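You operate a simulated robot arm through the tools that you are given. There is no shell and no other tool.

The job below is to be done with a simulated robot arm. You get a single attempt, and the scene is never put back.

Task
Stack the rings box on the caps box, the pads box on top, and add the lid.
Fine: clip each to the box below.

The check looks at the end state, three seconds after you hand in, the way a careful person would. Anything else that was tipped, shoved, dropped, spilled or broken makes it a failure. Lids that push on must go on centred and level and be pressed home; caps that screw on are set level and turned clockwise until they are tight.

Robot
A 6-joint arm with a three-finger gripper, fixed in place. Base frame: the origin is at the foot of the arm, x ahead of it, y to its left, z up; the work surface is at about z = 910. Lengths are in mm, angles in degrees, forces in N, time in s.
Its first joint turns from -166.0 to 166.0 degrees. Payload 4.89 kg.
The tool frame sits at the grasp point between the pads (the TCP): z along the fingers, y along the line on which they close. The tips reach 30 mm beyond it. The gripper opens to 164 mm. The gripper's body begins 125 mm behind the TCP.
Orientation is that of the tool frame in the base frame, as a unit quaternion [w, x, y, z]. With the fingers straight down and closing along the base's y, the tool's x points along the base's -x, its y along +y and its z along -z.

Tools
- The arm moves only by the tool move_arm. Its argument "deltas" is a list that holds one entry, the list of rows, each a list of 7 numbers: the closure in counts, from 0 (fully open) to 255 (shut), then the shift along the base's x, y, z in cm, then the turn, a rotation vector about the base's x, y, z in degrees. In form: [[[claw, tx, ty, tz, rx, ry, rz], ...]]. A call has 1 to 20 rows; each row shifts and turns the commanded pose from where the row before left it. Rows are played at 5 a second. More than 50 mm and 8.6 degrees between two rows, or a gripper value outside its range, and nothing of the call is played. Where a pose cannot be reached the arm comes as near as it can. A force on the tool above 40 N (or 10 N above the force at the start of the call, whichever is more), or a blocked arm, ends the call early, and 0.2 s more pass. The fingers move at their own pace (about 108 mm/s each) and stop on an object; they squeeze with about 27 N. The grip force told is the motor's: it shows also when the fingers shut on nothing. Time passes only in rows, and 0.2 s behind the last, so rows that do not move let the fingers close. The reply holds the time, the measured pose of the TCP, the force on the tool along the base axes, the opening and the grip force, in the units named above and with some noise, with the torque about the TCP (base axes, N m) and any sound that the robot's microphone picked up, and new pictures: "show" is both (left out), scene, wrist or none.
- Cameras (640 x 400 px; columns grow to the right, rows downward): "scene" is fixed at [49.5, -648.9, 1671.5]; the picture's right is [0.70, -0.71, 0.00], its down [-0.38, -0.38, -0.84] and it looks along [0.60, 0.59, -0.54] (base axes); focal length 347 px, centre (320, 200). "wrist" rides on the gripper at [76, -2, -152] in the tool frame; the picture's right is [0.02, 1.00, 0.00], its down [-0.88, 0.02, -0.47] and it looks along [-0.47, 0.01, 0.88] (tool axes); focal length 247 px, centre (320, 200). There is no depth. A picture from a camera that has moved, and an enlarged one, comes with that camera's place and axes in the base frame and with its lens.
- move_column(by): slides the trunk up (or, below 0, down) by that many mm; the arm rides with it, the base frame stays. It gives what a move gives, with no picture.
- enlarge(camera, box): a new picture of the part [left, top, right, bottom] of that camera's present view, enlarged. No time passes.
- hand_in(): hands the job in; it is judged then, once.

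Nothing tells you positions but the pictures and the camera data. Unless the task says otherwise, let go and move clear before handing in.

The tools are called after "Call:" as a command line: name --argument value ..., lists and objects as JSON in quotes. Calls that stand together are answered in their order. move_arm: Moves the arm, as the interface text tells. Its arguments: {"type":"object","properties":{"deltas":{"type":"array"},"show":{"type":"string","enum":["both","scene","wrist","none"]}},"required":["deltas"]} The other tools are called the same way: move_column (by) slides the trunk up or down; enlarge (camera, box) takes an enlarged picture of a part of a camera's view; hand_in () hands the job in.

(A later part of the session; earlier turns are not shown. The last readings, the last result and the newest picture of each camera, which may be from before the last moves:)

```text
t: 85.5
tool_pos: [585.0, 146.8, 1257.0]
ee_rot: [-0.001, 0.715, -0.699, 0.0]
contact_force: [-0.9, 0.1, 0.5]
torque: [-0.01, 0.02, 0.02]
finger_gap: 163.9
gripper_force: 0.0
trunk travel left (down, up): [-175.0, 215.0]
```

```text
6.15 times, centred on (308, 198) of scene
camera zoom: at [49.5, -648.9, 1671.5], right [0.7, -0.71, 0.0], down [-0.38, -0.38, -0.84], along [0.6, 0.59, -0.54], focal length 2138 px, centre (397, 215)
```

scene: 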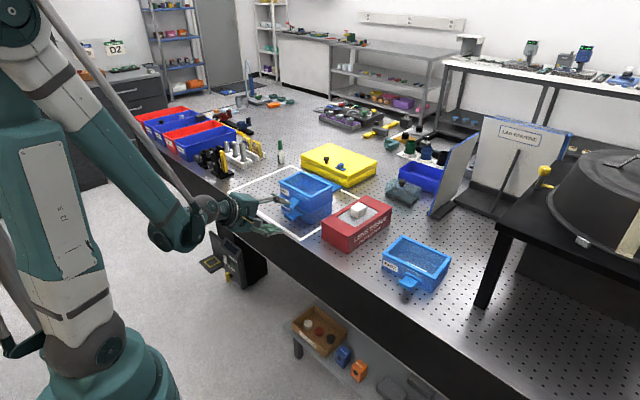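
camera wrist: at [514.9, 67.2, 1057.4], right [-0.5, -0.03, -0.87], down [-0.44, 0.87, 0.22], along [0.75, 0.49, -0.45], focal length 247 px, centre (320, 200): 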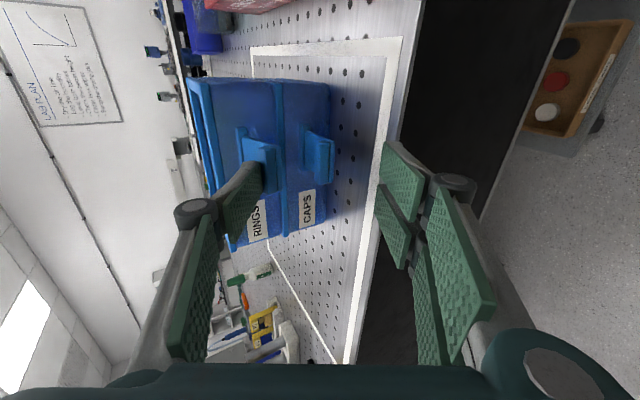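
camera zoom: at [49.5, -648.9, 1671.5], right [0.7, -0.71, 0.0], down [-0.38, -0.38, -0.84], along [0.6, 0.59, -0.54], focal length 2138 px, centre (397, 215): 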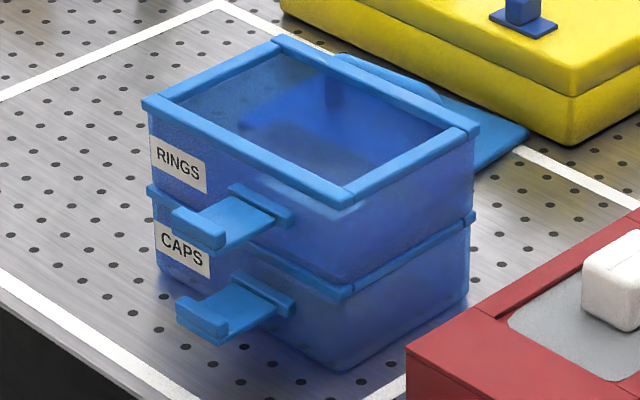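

The flap springs back to horizontal when released, so it must be pressed all the way until it snaps. I'm moving over the stack with the tool vertical.

Call:
move_arm --deltas '[[[0, 4, 0, 0, 0, 0, 0], [0, 4, 0, 0, 0, 0, 0], [0, 4, 0, 0, 0, 0, 0], [0, 4, 0, -2, 0, 0, 0], [0, 4, 0, -2.5, 0, 0, 0], [0, 0.4, -0.15, -4.5, 0, 0, 0], [0, 0, 0, -4.5, 0, 0, 0], [0, 0, 0, -4, 0, 0, 0], [0, 0, 0, 0, 0, 0, 0]]]'

Call:
enlarge --camera "wrist" --box '[160, 40, 480, 280]'

```text
t: 87.5
tool_pos: [787.9, 148.7, 1079.5]
ee_rot: [0.0, 0.715, -0.699, -0.001]
contact_force: [0.5, 0.2, 0.5]
torque: [0.01, 0.03, 0.0]
finger_gap: 164.0
gripper_force: 0.1
trunk travel left (down, up): [-175.0, 215.0]
camera wrist: at [791.1, 71.5, 1231.3], right [-1.0, -0.05, 0.0], down [-0.04, 0.88, 0.47], along [-0.02, 0.47, -0.88], focal length 247 px, centre (320, 200)
```

scene: 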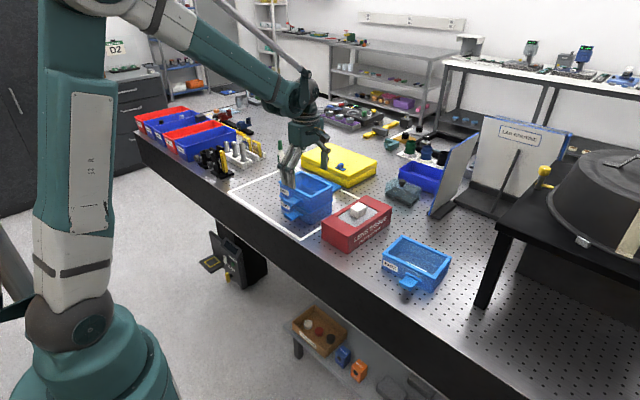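
wrist: 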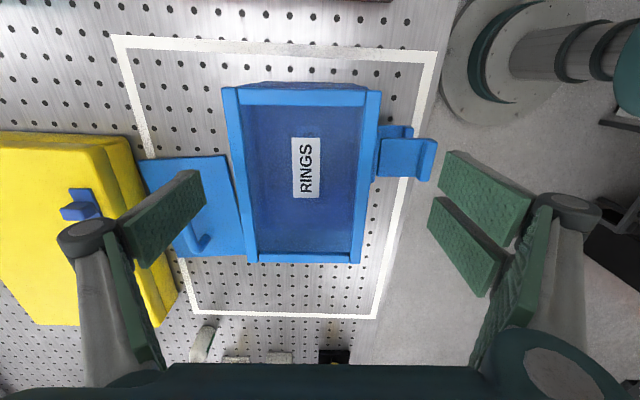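

```text
1.67 times, centred on (320, 160) of wrist
camera zoom: at [791.1, 71.5, 1231.3], right [-1.0, -0.05, 0.0], down [-0.04, 0.88, 0.47], along [-0.02, 0.47, -0.88], focal length 412 px, centre (320, 267)
```

zoom: 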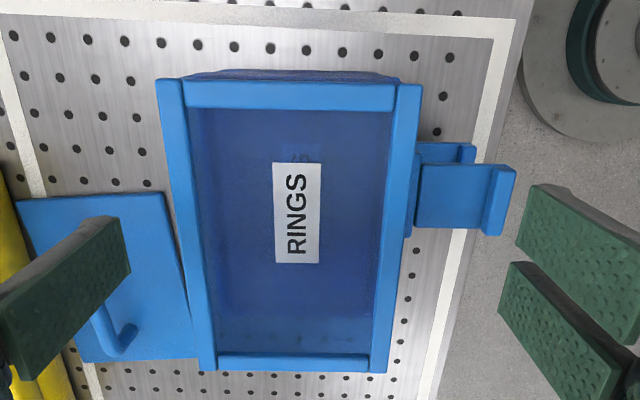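

Aligned: the front finger will come down on the hook and the back finger stays just behind the stack. Descending to press the clip down.

Call:
move_arm --deltas '[[[0, 0.2, 0, -3, 0, 0, 0], [0, 0, 0, -2, 0, 0, 0], [0, 0, 0, -1.2, 0, 0, 0], [0, 0, 0, -1.2, 0, 0, 0], [0, 0, 0, -1.2, 0, 0, 0], [0, 0, 0, 0, 0, 0, 0]]]'

Call:
enlarge --camera "scene" --box '[270, 165, 345, 230]'

Call:
enlarge --camera "wrist" --box '[360, 80, 520, 240]'

```text
t: 88.9
tool_pos: [791.5, 145.5, 994.0]
ee_rot: [-0.001, 0.715, -0.699, 0.0]
contact_force: [0.5, -0.4, -0.6]
torque: [-0.01, 0.01, 0.02]
finger_gap: 163.9
gripper_force: 0.0
trunk travel left (down, up): [-175.0, 215.0]
camera wrist: at [795.0, 69.5, 1146.3], right [-1.0, -0.05, 0.0], down [-0.04, 0.88, 0.47], along [-0.02, 0.47, -0.88], focal length 247 px, centre (320, 200)
```

scene: 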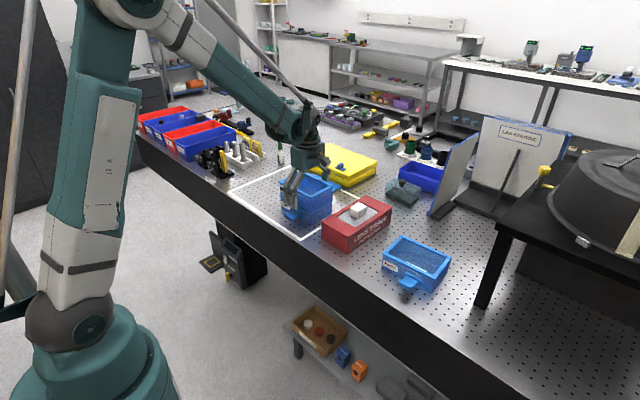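
wrist: 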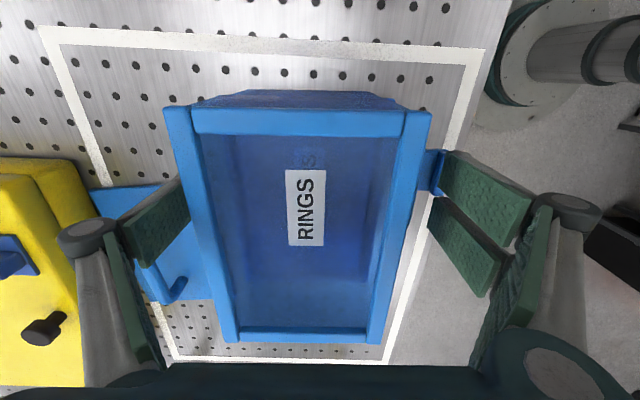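

```text
6.15 times, centred on (308, 198) of scene
camera zoom: at [49.5, -648.9, 1671.5], right [0.7, -0.71, 0.0], down [-0.38, -0.38, -0.84], along [0.6, 0.59, -0.54], focal length 2138 px, centre (397, 215)
```

zoom: 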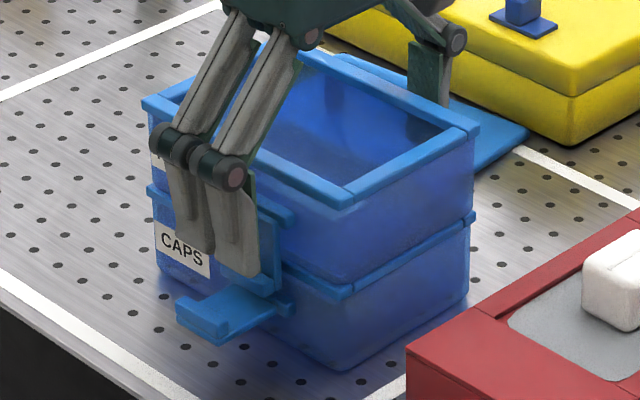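

```text
2.50 times, centred on (440, 160) of wrist
camera zoom: at [795.0, 69.5, 1146.3], right [-1.0, -0.05, 0.0], down [-0.04, 0.88, 0.47], along [-0.02, 0.47, -0.88], focal length 617 px, centre (20, 300)
```

zoom: 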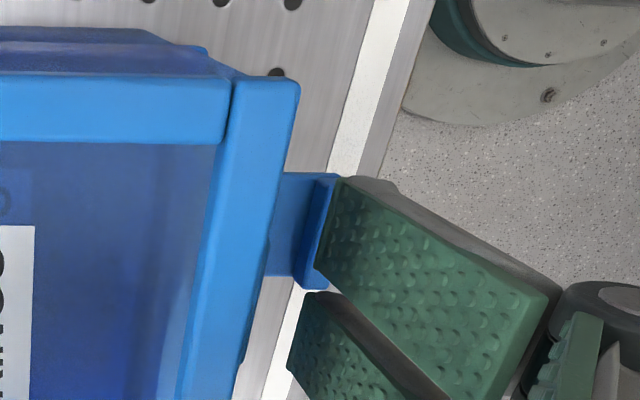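

The clip is folded down behind the finger. Now I'll squeeze it closed against the back of the stack and listen for a click.

Call:
move_arm --deltas '[[[12, 0, 0, 0, 0, 0, 0], [22, 0, 0, 0, 0, 0, 0], [30, 0, 0, 0, 0, 0, 0], [38, 0, 0, 0, 0, 0, 0], [46, 0, 0, 0, 0, 0, 0], [60, 0, 0, 0, 0, 0, 0], [60, 0, 0, 0, 0, 0, 0]]]'

Call:
enlarge --camera "scene" --box '[270, 165, 345, 230]'

Call:
enlarge --camera "wrist" --box '[360, 80, 520, 240]'

```text
t: 90.5
tool_pos: [791.9, 145.2, 995.4]
ee_rot: [0.0, 0.716, -0.698, -0.001]
contact_force: [4.0, 0.2, 5.8]
torque: [0.03, -0.17, -0.1]
finger_gap: 132.3
gripper_force: 27.0
trunk travel left (down, up): [-175.0, 215.0]
camera wrist: at [794.9, 69.5, 1146.7], right [-1.0, -0.05, 0.0], down [-0.04, 0.88, 0.47], along [-0.02, 0.47, -0.88], focal length 247 px, centre (320, 200)
```

scene: 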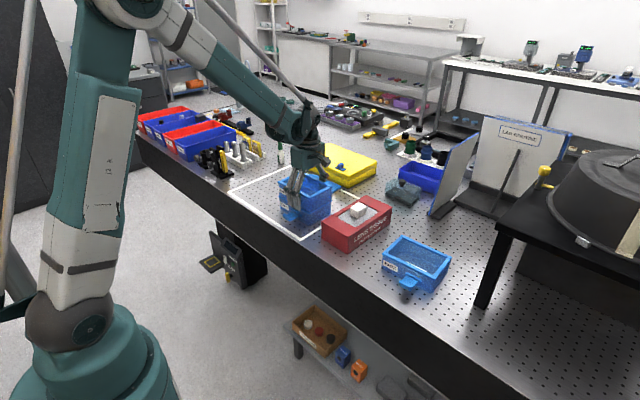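
wrist: 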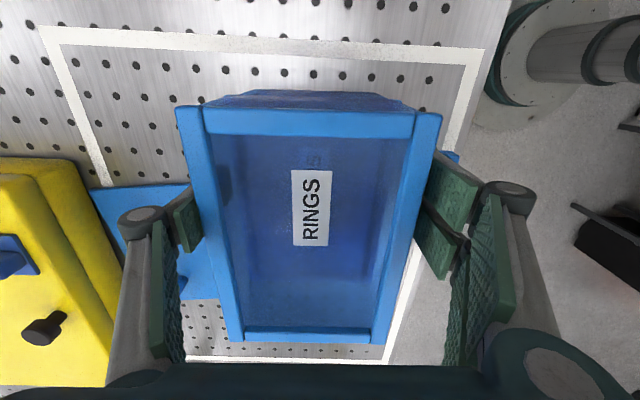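

```text
6.15 times, centred on (308, 198) of scene
camera zoom: at [49.5, -648.9, 1671.5], right [0.7, -0.71, 0.0], down [-0.38, -0.38, -0.84], along [0.6, 0.59, -0.54], focal length 2138 px, centre (397, 215)
```

zoom: 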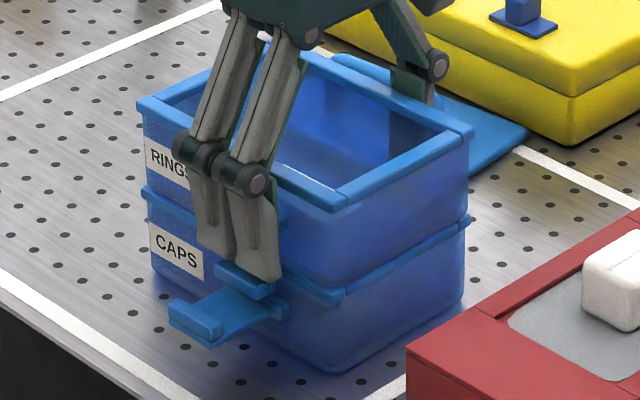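

```text
2.50 times, centred on (440, 160) of wrist
camera zoom: at [794.9, 69.5, 1146.7], right [-1.0, -0.05, 0.0], down [-0.04, 0.88, 0.47], along [-0.02, 0.47, -0.88], focal length 617 px, centre (20, 300)
```

zoom: 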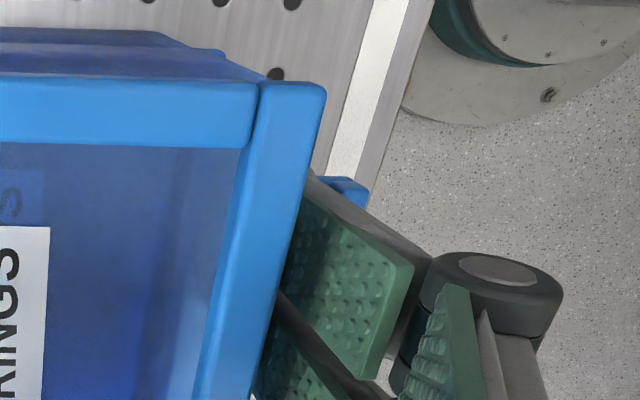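

The flap is now vertical against the stack, though no sound was reported. I'll open and see whether it stays latched.

Call:
move_arm --deltas '[[[80, 0, 0, 0, 0, 0, 0], [80, 0, 0, 0, 0, 0, 0]]]' --show "none"

Call:
move_arm --deltas '[[[30, 0, 0, 0, 0, 0, 0], [10, 0, 0, 0, 0, 0, 0], [0, 0, 0, 0, 0, 0, 0], [0, 0, 0, 0, 0, 0, 0]]]'

Call:
enlarge --camera "scene" --box '[270, 165, 345, 230]'

Call:
enlarge --camera "wrist" --box '[360, 80, 520, 240]'

```text
t: 91.1
tool_pos: [792.3, 146.2, 995.7]
ee_rot: [-0.001, 0.716, -0.698, -0.001]
contact_force: [4.6, -0.2, 7.8]
torque: [0.01, -0.21, -0.05]
finger_gap: 132.2
gripper_force: 26.9
trunk travel left (down, up): [-175.0, 215.0]
```

```text
t: 92.1
tool_pos: [791.4, 146.1, 995.1]
ee_rot: [0.0, 0.716, -0.698, 0.001]
contact_force: [-0.2, 0.5, -0.3]
torque: [-0.04, -0.02, 0.01]
finger_gap: 164.0
gripper_force: 0.0
trunk travel left (down, up): [-175.0, 215.0]
camera wrist: at [794.9, 69.5, 1146.5], right [-1.0, -0.05, 0.0], down [-0.04, 0.88, 0.47], along [-0.02, 0.47, -0.88], focal length 247 px, centre (320, 200)
```

scene: 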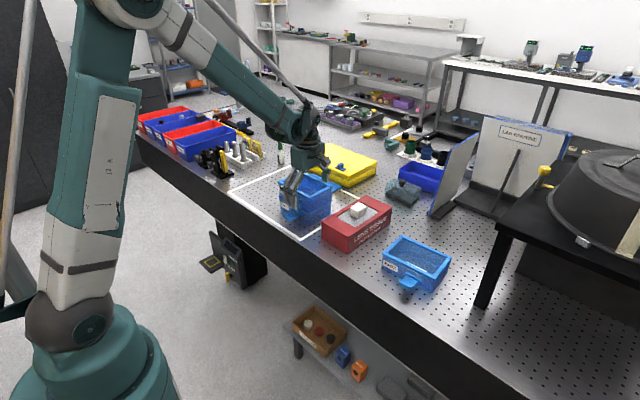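
wrist: 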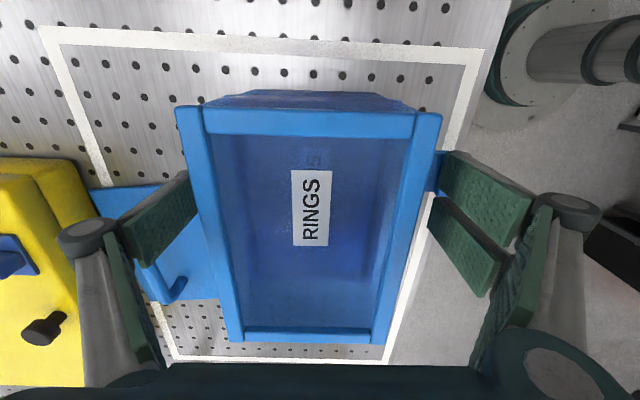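

```text
6.15 times, centred on (308, 198) of scene
camera zoom: at [49.5, -648.9, 1671.5], right [0.7, -0.71, 0.0], down [-0.38, -0.38, -0.84], along [0.6, 0.59, -0.54], focal length 2138 px, centre (397, 215)
```

zoom: 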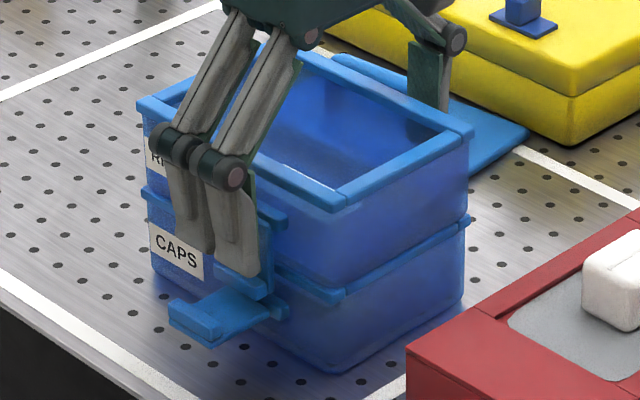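

```text
2.50 times, centred on (440, 160) of wrist
camera zoom: at [794.9, 69.5, 1146.5], right [-1.0, -0.05, 0.0], down [-0.04, 0.88, 0.47], along [-0.02, 0.47, -0.88], focal length 617 px, centre (20, 300)
```

zoom: 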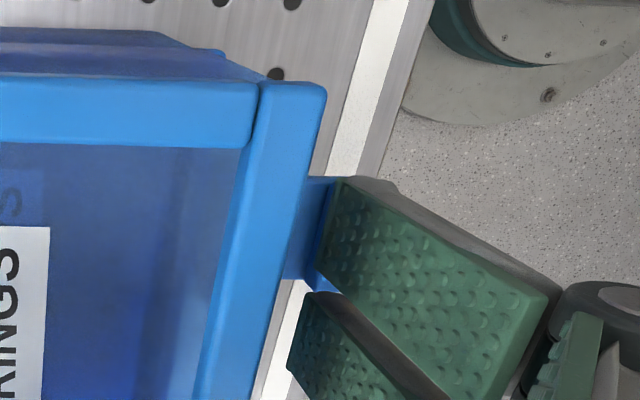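

It sprang open again, so it hasn't engaged. I need to see what the clip's underside catches on, so I'll take a low front view looking slightly upward at RINGS's flap.

Call:
move_arm --deltas '[[[0, 0, 0, 4, 0, 0, 0], [0, 0, 0, 4.5, 0, 0, 0], [0, 0, 0, 4.5, 0, 0, 0], [0, -1.7, 0, 2, 0, 0, -8.31], [0, -1.7, 0, 2, 0, 0, -8.31], [0, -1.7, 0, 0, 0, 0, -8.31], [0, -1.7, 0, 0, 0, 0, -8.31], [0, -1.7, 0, 0, 0, 0, -8.31], [0, -1.7, 0, 0, 0, 0, -8.31], [0, -1.7, 0, 0, 0, 0, -8.31], [0, -1.7, 0, 0, 0, 0, -8.31], [0, -1.7, 0, 0, 0, 0, -8.31], [0, -1.7, 0, 0, 0, 0, -8.31], [0, -1.7, 0, 0, 0, 0, -8.31]]]' --show "none"

Call:
move_arm --deltas '[[[0, -2, 0, 0, 0, -7.8, 0], [0, -2, 0, 0, 0, -7.8, 0], [0, -2, 0, 0, 0, -7.8, 0], [0, 0, 0, 0, 0, -7.8, 0], [0, 0, 0, 0, 0, -7.8, 0], [0, 0, 0, 0, 0, -7.8, 0], [0, 0, 0, 0, 0, -7.8, 0], [0, 0, 0, 0, 0, -7.8, 0], [0, 0, 0, 0, 0, -7.8, 0], [0, 0, 0, 0, 0, -5, 0], [0, 0, 0, 0, 0, 0, 0]]]' --show "scene"

```text
t: 95.1
tool_pos: [604.6, 145.2, 1164.4]
ee_rot: [0.001, 0.001, 1.0, 0.001]
contact_force: [0.7, 0.0, 0.1]
torque: [-0.03, 0.03, -0.01]
finger_gap: 164.3
gripper_force: 0.1
trunk travel left (down, up): [-175.0, 215.0]
```

```text
t: 97.5
tool_pos: [543.9, 147.4, 1164.4]
ee_rot: [0.611, 0.0, 0.792, 0.001]
contact_force: [-0.2, 1.2, -0.9]
torque: [0.0, 0.03, -0.05]
finger_gap: 163.8
gripper_force: 0.0
trunk travel left (down, up): [-175.0, 215.0]
```

scene: 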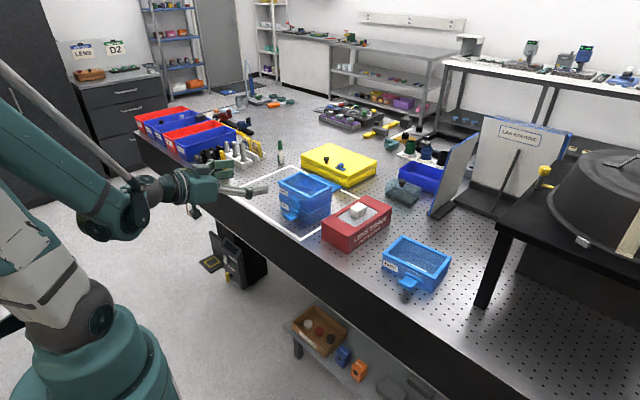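

The stack's front looks different. Zooming in.

Call:
enlarge --camera "scene" --box '[270, 165, 345, 230]'

Call:
enlarge --camera "wrist" --box '[240, 0, 440, 200]'

```text
6.15 times, centred on (308, 198) of scene
camera zoom: at [49.5, -648.9, 1671.5], right [0.7, -0.71, 0.0], down [-0.38, -0.38, -0.84], along [0.6, 0.59, -0.54], focal length 2138 px, centre (397, 215)
```

zoom: 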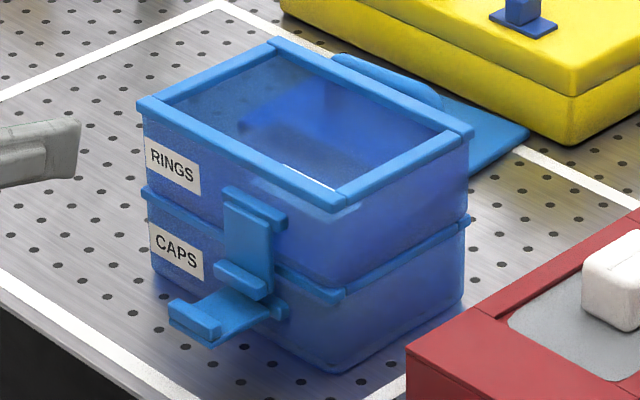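

```text
2.00 times, centred on (340, 100) of wrist
camera zoom: at [377.4, 145.1, 1128.3], right [-0.01, 1.0, -0.02], down [-0.24, 0.02, 0.97], along [0.97, 0.01, 0.23], focal length 494 px, centre (280, 400)
```

zoom: 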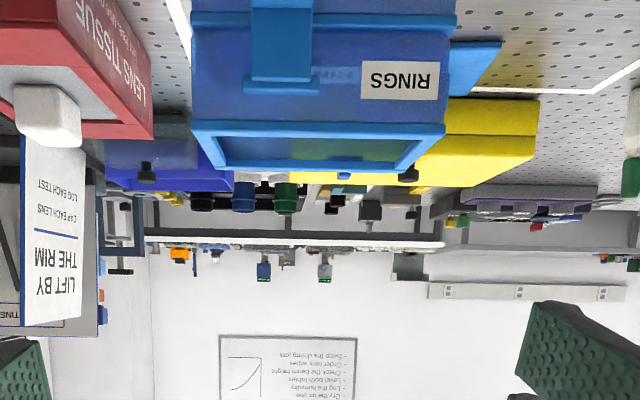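

RINGS's clip is standing vertical against CAPS on its own, so it is latched. Closer look to confirm.

Call:
enlarge --camera "scene" --box '[283, 190, 318, 222]'

Call:
enlarge --camera "scene" --box '[285, 175, 345, 225]'

Call:
move_column --by -120

Call:
enlarge --camera "wrist" --box '[260, 40, 430, 160]'

Call:
enlarge --camera "wrist" --box '[280, 40, 360, 140]'

```text
12.50 times, centred on (300, 206) of scene
camera zoom: at [49.5, -648.9, 1671.5], right [0.7, -0.71, 0.0], down [-0.38, -0.38, -0.84], along [0.6, 0.59, -0.54], focal length 4342 px, centre (564, 125)
```

zoom: 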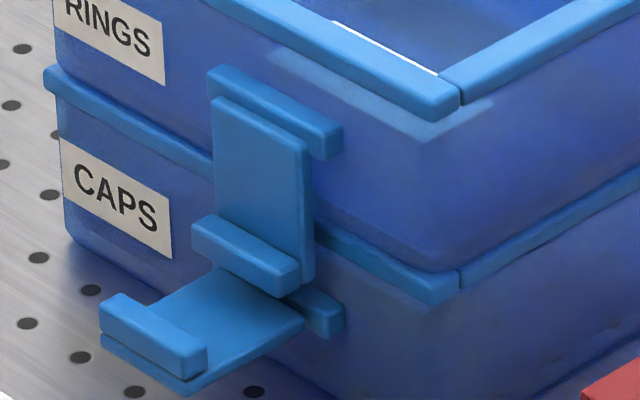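

```text
8.00 times, centred on (315, 200) of scene
camera zoom: at [49.5, -648.9, 1671.5], right [0.7, -0.71, 0.0], down [-0.38, -0.38, -0.84], along [0.6, 0.59, -0.54], focal length 2779 px, centre (360, 200)
```

zoom: 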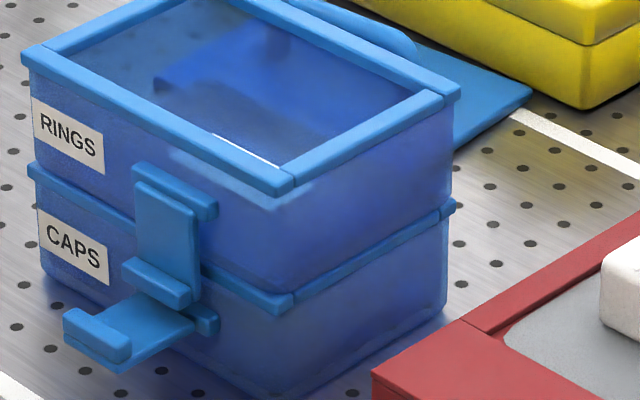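

```text
t: 99.0
tool_pos: [544.1, 144.8, 1045.2]
ee_rot: [0.611, 0.001, 0.792, 0.0]
contact_force: [-0.6, 0.4, 1.1]
torque: [-0.03, 0.03, -0.02]
finger_gap: 163.9
gripper_force: 0.0
trunk travel left (down, up): [-55.0, 335.0]
```

```text
3.33 times, centred on (345, 100) of wrist
camera zoom: at [377.1, 144.8, 1008.6], right [-0.01, 1.0, -0.02], down [-0.23, 0.02, 0.97], along [0.97, 0.01, 0.23], focal length 823 px, centre (237, 533)
```

zoom: 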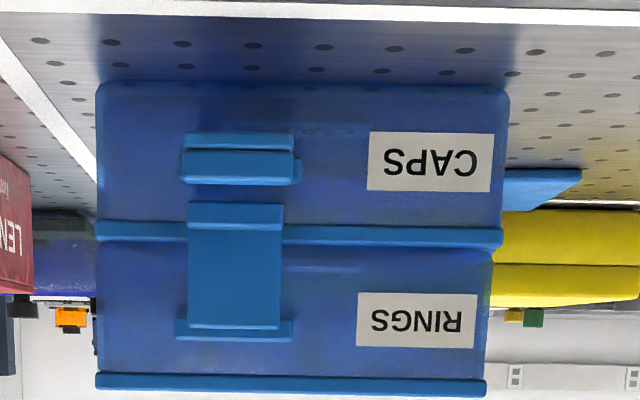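

```text
4.00 times, centred on (320, 90) of wrist
camera zoom: at [377.1, 144.8, 1008.6], right [-0.01, 1.0, -0.02], down [-0.23, 0.02, 0.97], along [0.97, 0.01, 0.23], focal length 988 px, centre (320, 640)
```

zoom: 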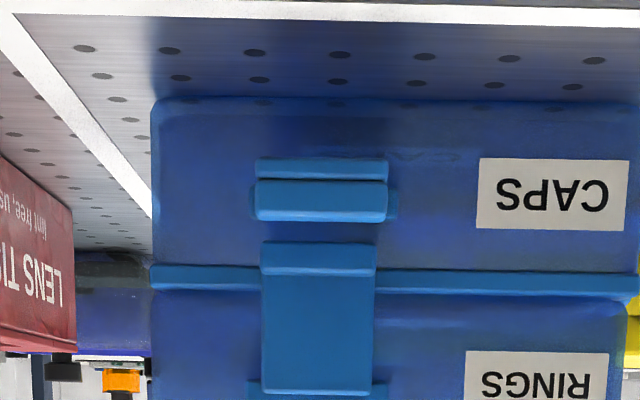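

The clip's hook has dropped below CAPS's rim, so RINGS is clipped to CAPS. Next is PADS. I'll restore the trunk, go vertical over the stack, and record RINGS's pose as the placement reference.

Call:
move_column --by 120

Call:
move_arm --deltas '[[[0, 0, 0, 4, 0, 7.8, 0], [0, 0, 0, 2, 0, 7.8, 0], [0, 0, 0, 0, 0, 7.8, 0], [0, 0, 0, 0, 0, 7.8, 0], [0, 0, 0, 0, 0, 7.8, 0], [0, 0, 0, 0, 0, 7.8, 0], [0, 0, 0, 0, 0, 7.8, 0], [0, 0, 0, 0, 0, 7.8, 0], [0, 0, 0, 0, 0, 7.8, 0], [0, 0, 0, 0, 0, 5, 0], [0, 2.3, 0.2, 0, 0, 0, 8.31], [0, 2.3, 0.2, 0, 0, 0, 8.31], [0, 2.3, 0.2, 0, 0, 0, 8.31], [0, 2.3, 0.2, 0, 0, 0, 8.31], [0, 2.3, 0.2, 0, 0, 0, 8.31], [0, 2.3, 0.2, 0, 0, 0, 8.31], [0, 2.3, 0.2, 0, 0, 0, 8.31], [0, 2.3, 0.2, 0, 0, 0, 8.31], [0, 2.3, 0.2, 0, 0, 0, 8.31], [0, 2.3, 0.2, 0, 0, 0, 8.31]]]' --show "none"

Call:
move_arm --deltas '[[[0, 2.3, 0.2, 0, 0, 0, 8.31], [0, 0, 0, -3, 0, 0, 0], [0, 0, 0, -3, 0, 0, 0], [0, 0, 0, 0, 0, 0, 0]]]'

```text
t: 100.5
tool_pos: [543.6, 146.3, 1164.2]
ee_rot: [0.611, 0.001, 0.792, 0.0]
contact_force: [0.3, 0.3, -0.6]
torque: [0.0, -0.01, 0.0]
finger_gap: 164.1
gripper_force: 0.0
trunk travel left (down, up): [-175.0, 215.0]
```

```text
t: 104.7
tool_pos: [772.6, 166.9, 1224.4]
ee_rot: [0.0, -0.664, 0.748, 0.0]
contact_force: [-1.6, 0.6, 0.9]
torque: [0.02, -0.17, 0.04]
finger_gap: 164.3
gripper_force: 0.0
trunk travel left (down, up): [-175.0, 215.0]
```

```text
t: 105.7
tool_pos: [796.6, 169.3, 1163.2]
ee_rot: [-0.001, 0.716, -0.699, -0.001]
contact_force: [-0.5, -0.7, 0.3]
torque: [-0.02, 0.07, -0.02]
finger_gap: 164.0
gripper_force: 0.1
trunk travel left (down, up): [-175.0, 215.0]
camera wrist: at [801.4, 92.9, 1314.6], right [-1.0, -0.05, 0.0], down [-0.04, 0.88, 0.47], along [-0.02, 0.47, -0.88], focal length 247 px, centre (320, 200)
```

scene: 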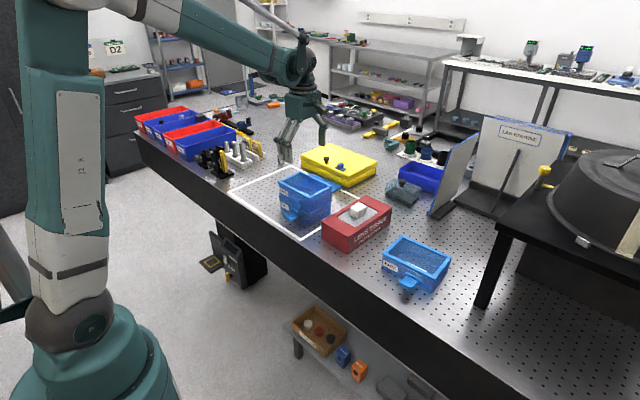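
wrist: 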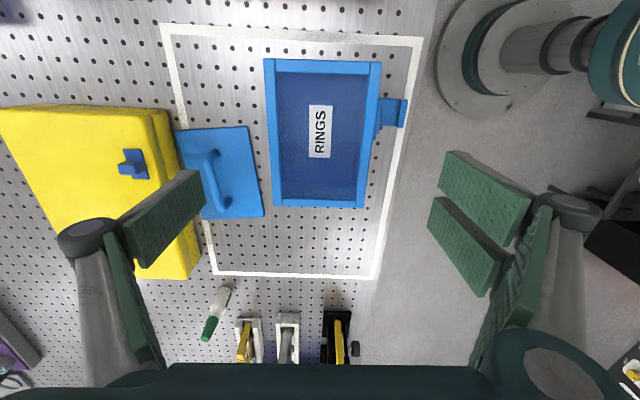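

RINGS is in view. Dropping to the reference height without gripping to record its corners.

Call:
move_arm --deltas '[[[0, 0.25, 0.52, -4, 0, 0, 0], [0, 0, 0, -4, 0, 0, 0], [0, 0, 0, -3.7, 0, 0, 0], [0, 0, 0, 0, 0, 0, 0], [0, 0, 0, 0, 0, 0, 0]]]' --show "wrist"

Call:
enlarge --camera "wrist" --box '[195, 30, 295, 93]'

Call:
enlarge --camera "wrist" --box '[350, 30, 450, 93]'

Call:
enlarge --camera "wrist" --box '[220, 220, 320, 283]'

Call:
enlarge --camera "wrist" --box '[320, 220, 420, 283]'

```text
t: 106.9
tool_pos: [801.2, 173.5, 1046.2]
ee_rot: [-0.001, 0.715, -0.699, -0.001]
contact_force: [0.5, -0.2, 0.4]
torque: [-0.01, 0.0, 0.02]
finger_gap: 163.9
gripper_force: 0.0
trunk travel left (down, up): [-175.0, 215.0]
camera wrist: at [804.2, 97.5, 1197.4], right [-1.0, -0.05, 0.0], down [-0.04, 0.88, 0.47], along [-0.02, 0.47, -0.88], focal length 247 px, centre (320, 200)
```

wrist: 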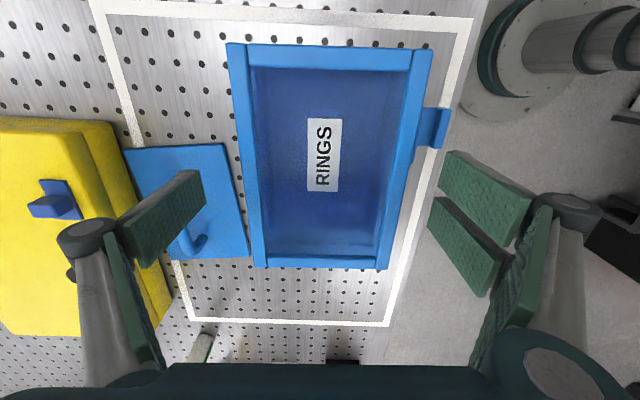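

```text
6.35 times, centred on (245, 62) of wrist
camera zoom: at [804.2, 97.5, 1197.4], right [-1.0, -0.05, 0.0], down [-0.04, 0.88, 0.47], along [-0.02, 0.47, -0.88], focal length 1568 px, centre (796, 1079)
```

zoom: 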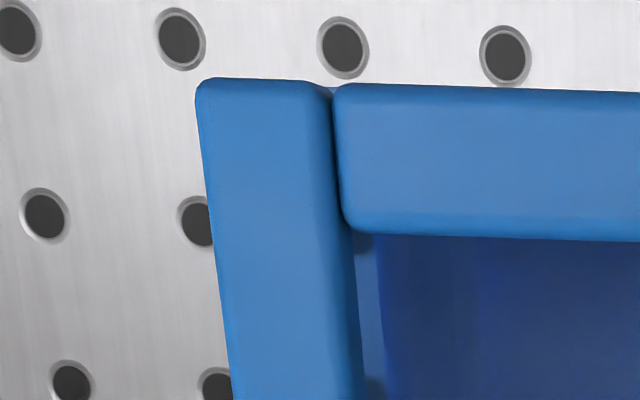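

```text
6.35 times, centred on (400, 62) of wrist
camera zoom: at [804.2, 97.5, 1197.4], right [-1.0, -0.05, 0.0], down [-0.04, 0.88, 0.47], along [-0.02, 0.47, -0.88], focal length 1568 px, centre (-188, 1079)
```

zoom: 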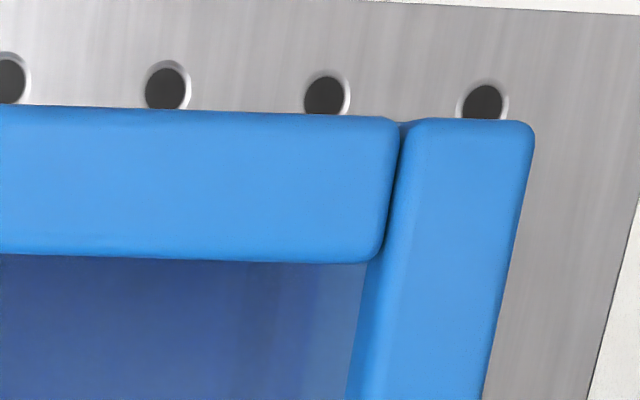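

```text
6.35 times, centred on (270, 252) of wrist
camera zoom: at [804.2, 97.5, 1197.4], right [-1.0, -0.05, 0.0], down [-0.04, 0.88, 0.47], along [-0.02, 0.47, -0.88], focal length 1568 px, centre (638, -127)
```

zoom: 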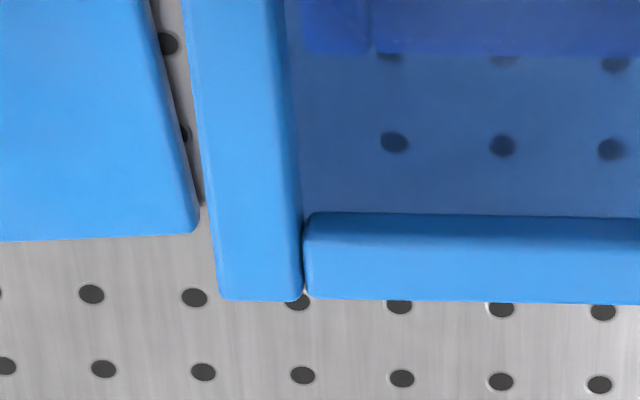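

```text
6.35 times, centred on (370, 252) of wrist
camera zoom: at [804.2, 97.5, 1197.4], right [-1.0, -0.05, 0.0], down [-0.04, 0.88, 0.47], along [-0.02, 0.47, -0.88], focal length 1568 px, centre (2, -127)
```

zoom: 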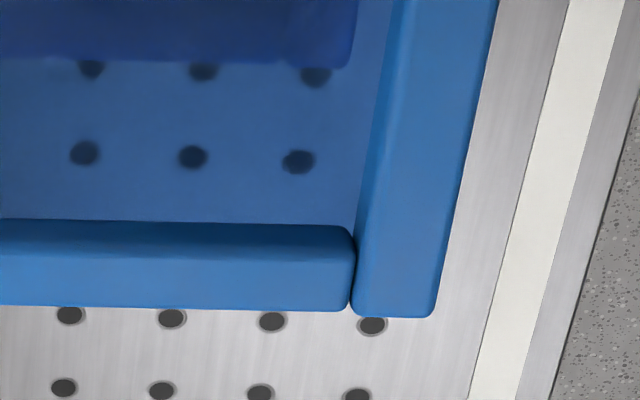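

I have RINGS's centre at about (797.4, 169.6) with yaw near 1°. Now over to PADS.

Call:
move_arm --deltas '[[[0, 0, 0, 4, 0, 0, 0], [0, 0, 0, 4.5, 0, 0, 0], [0, 0, 0, 4, 0, 0, 0], [0, 0.15, -4.7, 0, 0, 0, 0.36], [0, 0.15, -4.7, 0, 0, 0, 0.36], [0, 0.15, -4.7, 0, 0, 0, 0.36], [0, 0.15, -4.7, 0, 0, 0, 0.36], [0, 0.15, -4.7, 0, 0, 0, 0.36], [0, 0.15, -4.7, 0, 0, 0, 0.36], [0, 0.15, -4.7, 0, 0, 0, 0.36], [0, 0.15, -4.7, 0, 0, 0, 0.36], [0, 0.15, -4.7, 0, 0, 0, 0.36], [0, 0.15, -4.7, 0, 0, 0, 0.36], [0, 0, 0, -4.5, 0, 0, 0], [0, 0, 0, -4.5, 0, 0, 0], [0, 0, 0, 0, 0, 0, 0]]]'

```text
t: 110.3
tool_pos: [816.8, -300.5, 1082.8]
ee_rot: [0.0, 0.737, -0.676, -0.001]
contact_force: [0.8, 0.4, 0.6]
torque: [0.01, 0.08, 0.02]
finger_gap: 164.0
gripper_force: 0.1
trunk travel left (down, up): [-175.0, 215.0]
camera wrist: at [825.4, -375.5, 1233.1], right [-0.99, -0.11, 0.0], down [-0.09, 0.87, 0.47], along [-0.05, 0.47, -0.88], focal length 247 px, centre (320, 200)
```

scene: 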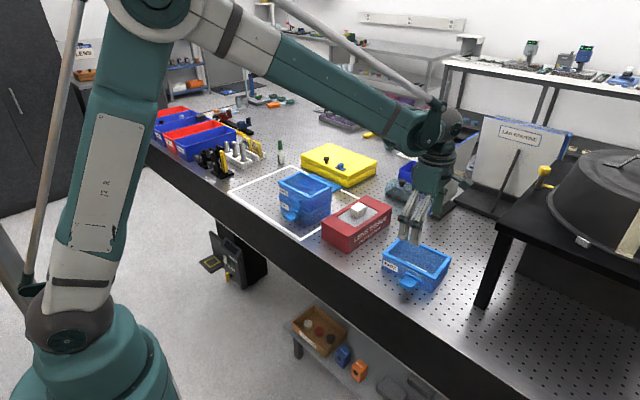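
wrist: 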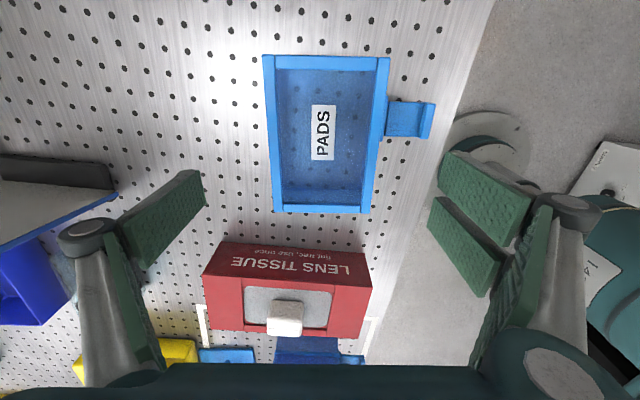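

PADS is aligned with the tool to within 0.2°. A small x correction, then down to its rim at the middle of the box.

Call:
move_arm --deltas '[[[0, -0.29, -0.03, -4, 0, 0, 0], [0, 0, 0, -4, 0, 0, 0], [0, 0, 0, -1.8, 0, 0, 0], [0, 0, 0, 0, 0, 0, 0], [40, 0, 0, 0, 0, 0, 0], [52, 0, 0, 0, 0, 0, 0]]]' --show "wrist"

Call:
enlarge --camera "scene" --box '[375, 225, 455, 295]'

```text
t: 111.7
tool_pos: [812.7, -299.0, 985.0]
ee_rot: [-0.001, 0.738, -0.675, -0.001]
contact_force: [0.4, -0.3, -0.2]
torque: [0.01, -0.06, 0.04]
finger_gap: 130.6
gripper_force: 0.0
trunk travel left (down, up): [-175.0, 215.0]
camera wrist: at [821.7, -375.1, 1136.2], right [-0.99, -0.11, 0.0], down [-0.09, 0.88, 0.47], along [-0.05, 0.47, -0.88], focal length 247 px, centre (320, 200)
```

wrist: 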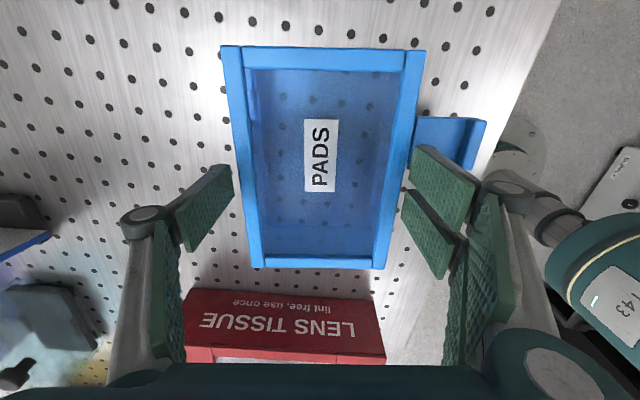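

```text
5.71 times, centred on (415, 260) of scene
camera zoom: at [49.5, -648.9, 1671.5], right [0.7, -0.71, 0.0], down [-0.38, -0.38, -0.84], along [0.6, 0.59, -0.54], focal length 1985 px, centre (-223, -143)
```

zoom: 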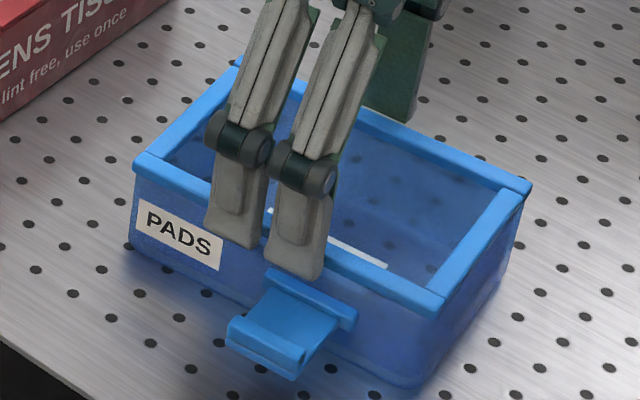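

The fingers straddle PADS's rim well. I'll close, lift straight up and measure how it's held.

Call:
move_arm --deltas '[[[58, 0, 0, 0, 0, 0, 0], [64, 0, 0, 0, 0, 0, 0], [72, 0, 0, 0, 0, 0, 0], [90, 0, 0, 0, 0, 0, 0], [90, 0, 0, 0, 0, 0, 0], [90, 0, 0, 1, 0, 0, 0], [90, 0, 0, 3, 0, 0, 0], [90, 0, 0, 4, 0, 0, 0], [90, 0, 0, 4.5, 0, 0, 0], [90, 0, 0, 4.5, 0, 0, 0], [90, 0, 0, 0, 0, 0, 0], [90, 0, 0, 0, 0, 0, 0]]]'

Call:
enlarge --camera "wrist" --box '[195, 30, 295, 93]'

Call:
enlarge --camera "wrist" --box '[350, 30, 450, 93]'

Call:
enlarge --camera "wrist" --box '[220, 220, 320, 283]'

Call:
enlarge --camera "wrist" --box '[320, 220, 420, 283]'

```text
t: 114.3
tool_pos: [812.4, -297.6, 1157.0]
ee_rot: [0.0, 0.737, -0.676, -0.002]
contact_force: [-0.8, 0.0, -2.0]
torque: [-0.02, -0.12, 0.04]
finger_gap: 119.7
gripper_force: 26.7
trunk travel left (down, up): [-175.0, 215.0]
camera wrist: at [820.2, -374.9, 1308.1], right [-0.99, -0.11, 0.0], down [-0.09, 0.88, 0.47], along [-0.05, 0.47, -0.88], focal length 247 px, centre (320, 200)
```

scene: 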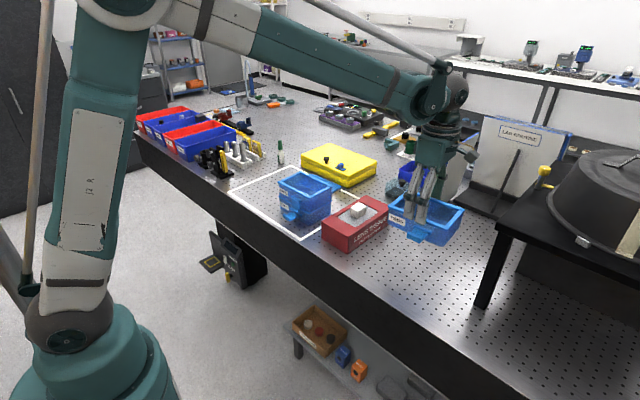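
wrist: 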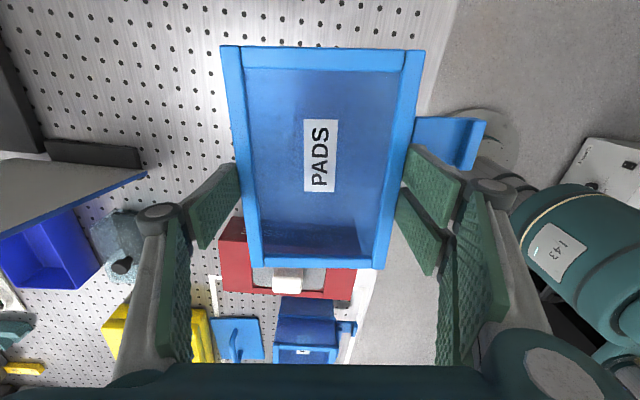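

```text
6.35 times, centred on (245, 62) of wrist
camera zoom: at [820.2, -374.9, 1308.1], right [-0.99, -0.11, 0.0], down [-0.09, 0.88, 0.47], along [-0.05, 0.47, -0.88], focal length 1568 px, centre (796, 1079)
```

zoom: 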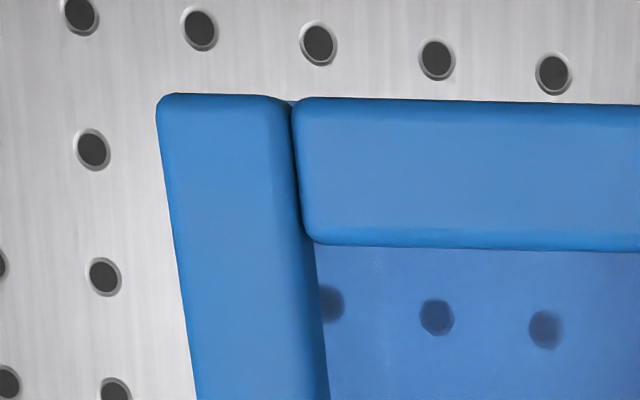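

```text
6.35 times, centred on (400, 62) of wrist
camera zoom: at [820.2, -374.9, 1308.1], right [-0.99, -0.11, 0.0], down [-0.09, 0.88, 0.47], along [-0.05, 0.47, -0.88], focal length 1568 px, centre (-188, 1079)
```

zoom: 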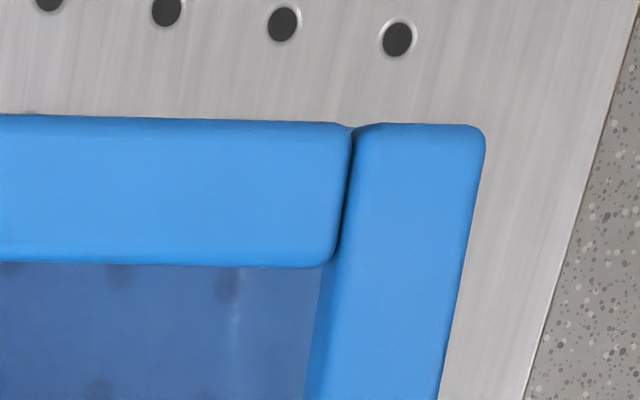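

```text
6.35 times, centred on (270, 252) of wrist
camera zoom: at [820.2, -374.9, 1308.1], right [-0.99, -0.11, 0.0], down [-0.09, 0.88, 0.47], along [-0.05, 0.47, -0.88], focal length 1568 px, centre (638, -127)
```

zoom: 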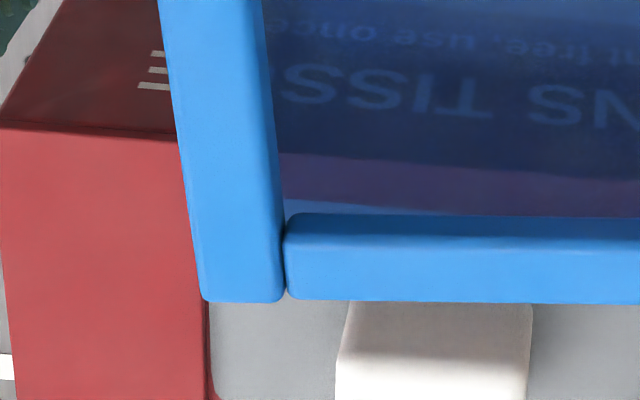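

```text
6.35 times, centred on (370, 252) of wrist
camera zoom: at [820.2, -374.9, 1308.1], right [-0.99, -0.11, 0.0], down [-0.09, 0.88, 0.47], along [-0.05, 0.47, -0.88], focal length 1568 px, centre (2, -127)
```

zoom: 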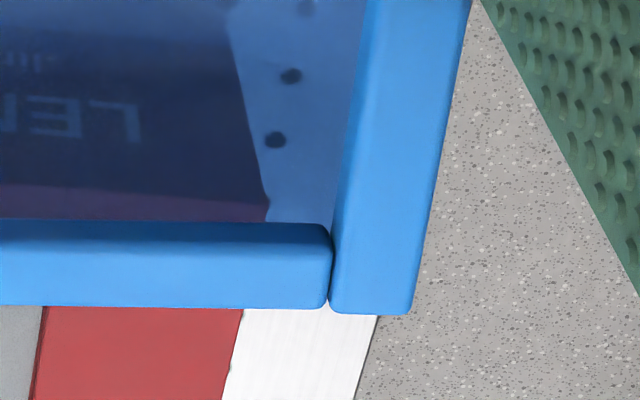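

PADS is held level and square. I'll carry it over the stack with a −3.95° turn, keeping its base about 45 mm above RINGS's rim.

Call:
move_arm --deltas '[[[90, 0, 2, 0, 0, 0, 0], [90, -0.14, 4.2, 0, 0, 0, -0.395], [90, -0.14, 4.2, 0, 0, 0, -0.395], [90, -0.14, 4.2, 0, 0, 0, -0.395], [90, -0.14, 4.2, 0, 0, 0, -0.395], [90, -0.15, 4.2, 0, 0, 0, -0.395], [90, -0.15, 4.2, 0, 0, 0, -0.395], [90, -0.15, 4.2, 0, 0, 0, -0.395], [90, -0.15, 4.2, 0, 0, 0, -0.395], [90, -0.15, 4.2, 0, 0, 0, -0.395], [90, -0.15, 4.2, 0, 0, 0, -0.395], [90, 0, 2.4, 0, 0, 0, 0], [90, 0, 0.76, 0, 0, 0, 0], [90, 0, 0, 0, 0, 0, 0], [90, 0, 0, 0, 0, 0, 0]]]'

Call:
enlarge --camera "scene" --box '[265, 130, 355, 230]'

```text
t: 117.5
tool_pos: [798.2, 174.0, 1155.7]
ee_rot: [-0.001, 0.713, -0.701, 0.0]
contact_force: [0.0, 0.2, -2.5]
torque: [-0.04, -0.04, 0.01]
finger_gap: 119.8
gripper_force: 27.0
trunk travel left (down, up): [-175.0, 215.0]
camera wrist: at [800.3, 98.2, 1306.5], right [-1.0, -0.04, 0.0], down [-0.03, 0.88, 0.47], along [-0.02, 0.47, -0.88], focal length 247 px, centre (320, 200)
```

scene: 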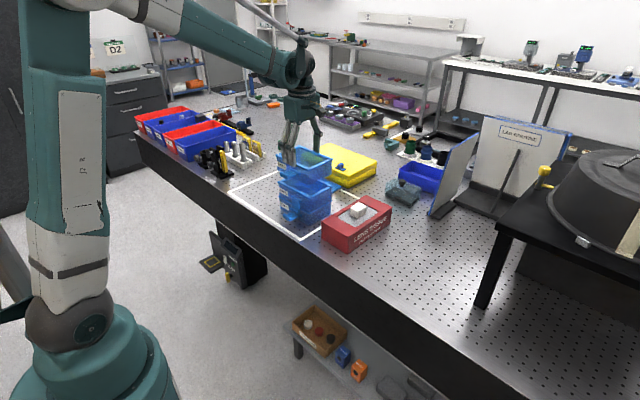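
wrist: 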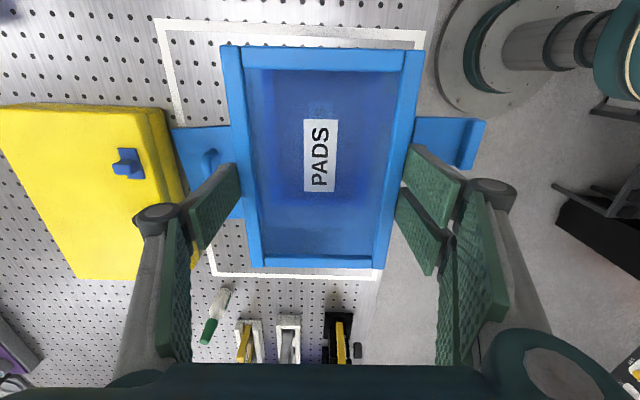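

```text
4.00 times, centred on (310, 180) of scene
camera zoom: at [49.5, -648.9, 1671.5], right [0.7, -0.71, 0.0], down [-0.38, -0.38, -0.84], along [0.6, 0.59, -0.54], focal length 1390 px, centre (360, 280)
```

zoom: 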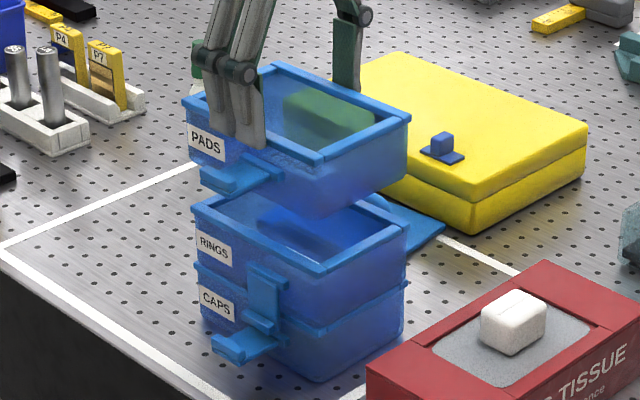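

About 2 mm too far in y; I'll correct that and lower to just above RINGS.

Call:
move_arm --deltas '[[[90, 0, -0.19, 0, 0, 0, 0], [90, 0, 0, -1.5, 0, 0, 0], [90, 0, 0, -1.5, 0, 0, 0], [90, 0, 0, -0.9, 0, 0, 0], [90, 0, 0, 0, 0, 0, 0], [90, 0, 0, 0, 0, 0, 0]]]' --show "wrist"

Call:
enlarge --camera "scene" --box '[270, 145, 345, 215]'

```text
t: 118.9
tool_pos: [796.7, 172.8, 1114.3]
ee_rot: [-0.001, 0.713, -0.701, -0.001]
contact_force: [-0.4, 0.0, -2.0]
torque: [0.0, 0.03, -0.03]
finger_gap: 119.6
gripper_force: 27.1
trunk travel left (down, up): [-175.0, 215.0]
camera wrist: at [800.0, 96.8, 1266.5], right [-1.0, -0.04, 0.0], down [-0.03, 0.88, 0.47], along [-0.02, 0.47, -0.88], focal length 247 px, centre (320, 200)
```

wrist: 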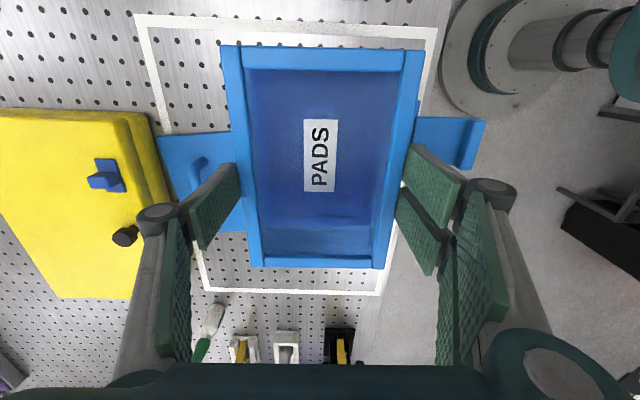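

```text
5.71 times, centred on (308, 180) of scene
camera zoom: at [49.5, -648.9, 1671.5], right [0.7, -0.71, 0.0], down [-0.38, -0.38, -0.84], along [0.6, 0.59, -0.54], focal length 1985 px, centre (391, 314)
```

zoom: 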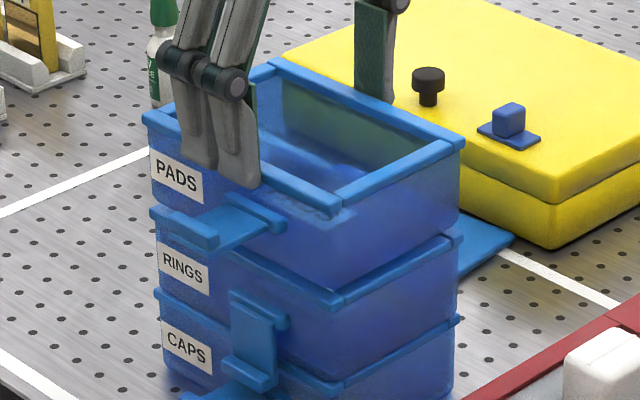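

Alignment checks out in both views. Lowering onto RINGS in small steps.

Call:
move_arm --deltas '[[[90, 0.02, -0.05, -0.2, 0, 0, 0], [90, 0, 0, -0.2, 0, 0, 0], [90, 0, 0, -0.1, 0, 0, 0], [90, 0, 0, 0, 0, 0, 0]]]' --show "none"

Call:
move_arm --deltas '[[[90, 0, 0, -0.1, 0, 0, 0], [90, 0, 0, -0.1, 0, 0, 0], [90, 0, 0, 0, 0, 0, 0]]]' --show "none"

Call:
enlarge --camera "scene" --box '[270, 145, 345, 215]'

```text
t: 119.9
tool_pos: [797.4, 172.2, 1110.2]
ee_rot: [-0.001, 0.713, -0.701, -0.001]
contact_force: [0.3, -0.2, -2.0]
torque: [0.0, -0.03, 0.0]
finger_gap: 119.8
gripper_force: 26.5
trunk travel left (down, up): [-175.0, 215.0]
```

```text
t: 120.7
tool_pos: [797.2, 171.5, 1109.4]
ee_rot: [0.0, 0.713, -0.701, 0.0]
contact_force: [0.5, -0.1, 1.3]
torque: [-0.04, 0.08, -0.01]
finger_gap: 119.6
gripper_force: 27.2
trunk travel left (down, up): [-175.0, 215.0]
```

```text
5.71 times, centred on (308, 180) of scene
camera zoom: at [49.5, -648.9, 1671.5], right [0.7, -0.71, 0.0], down [-0.38, -0.38, -0.84], along [0.6, 0.59, -0.54], focal length 1985 px, centre (391, 314)
```

zoom: 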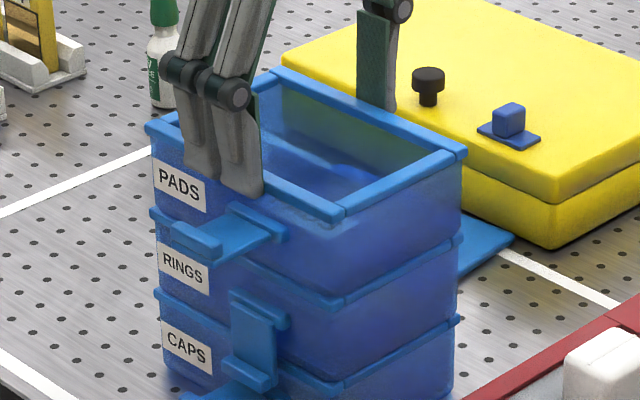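

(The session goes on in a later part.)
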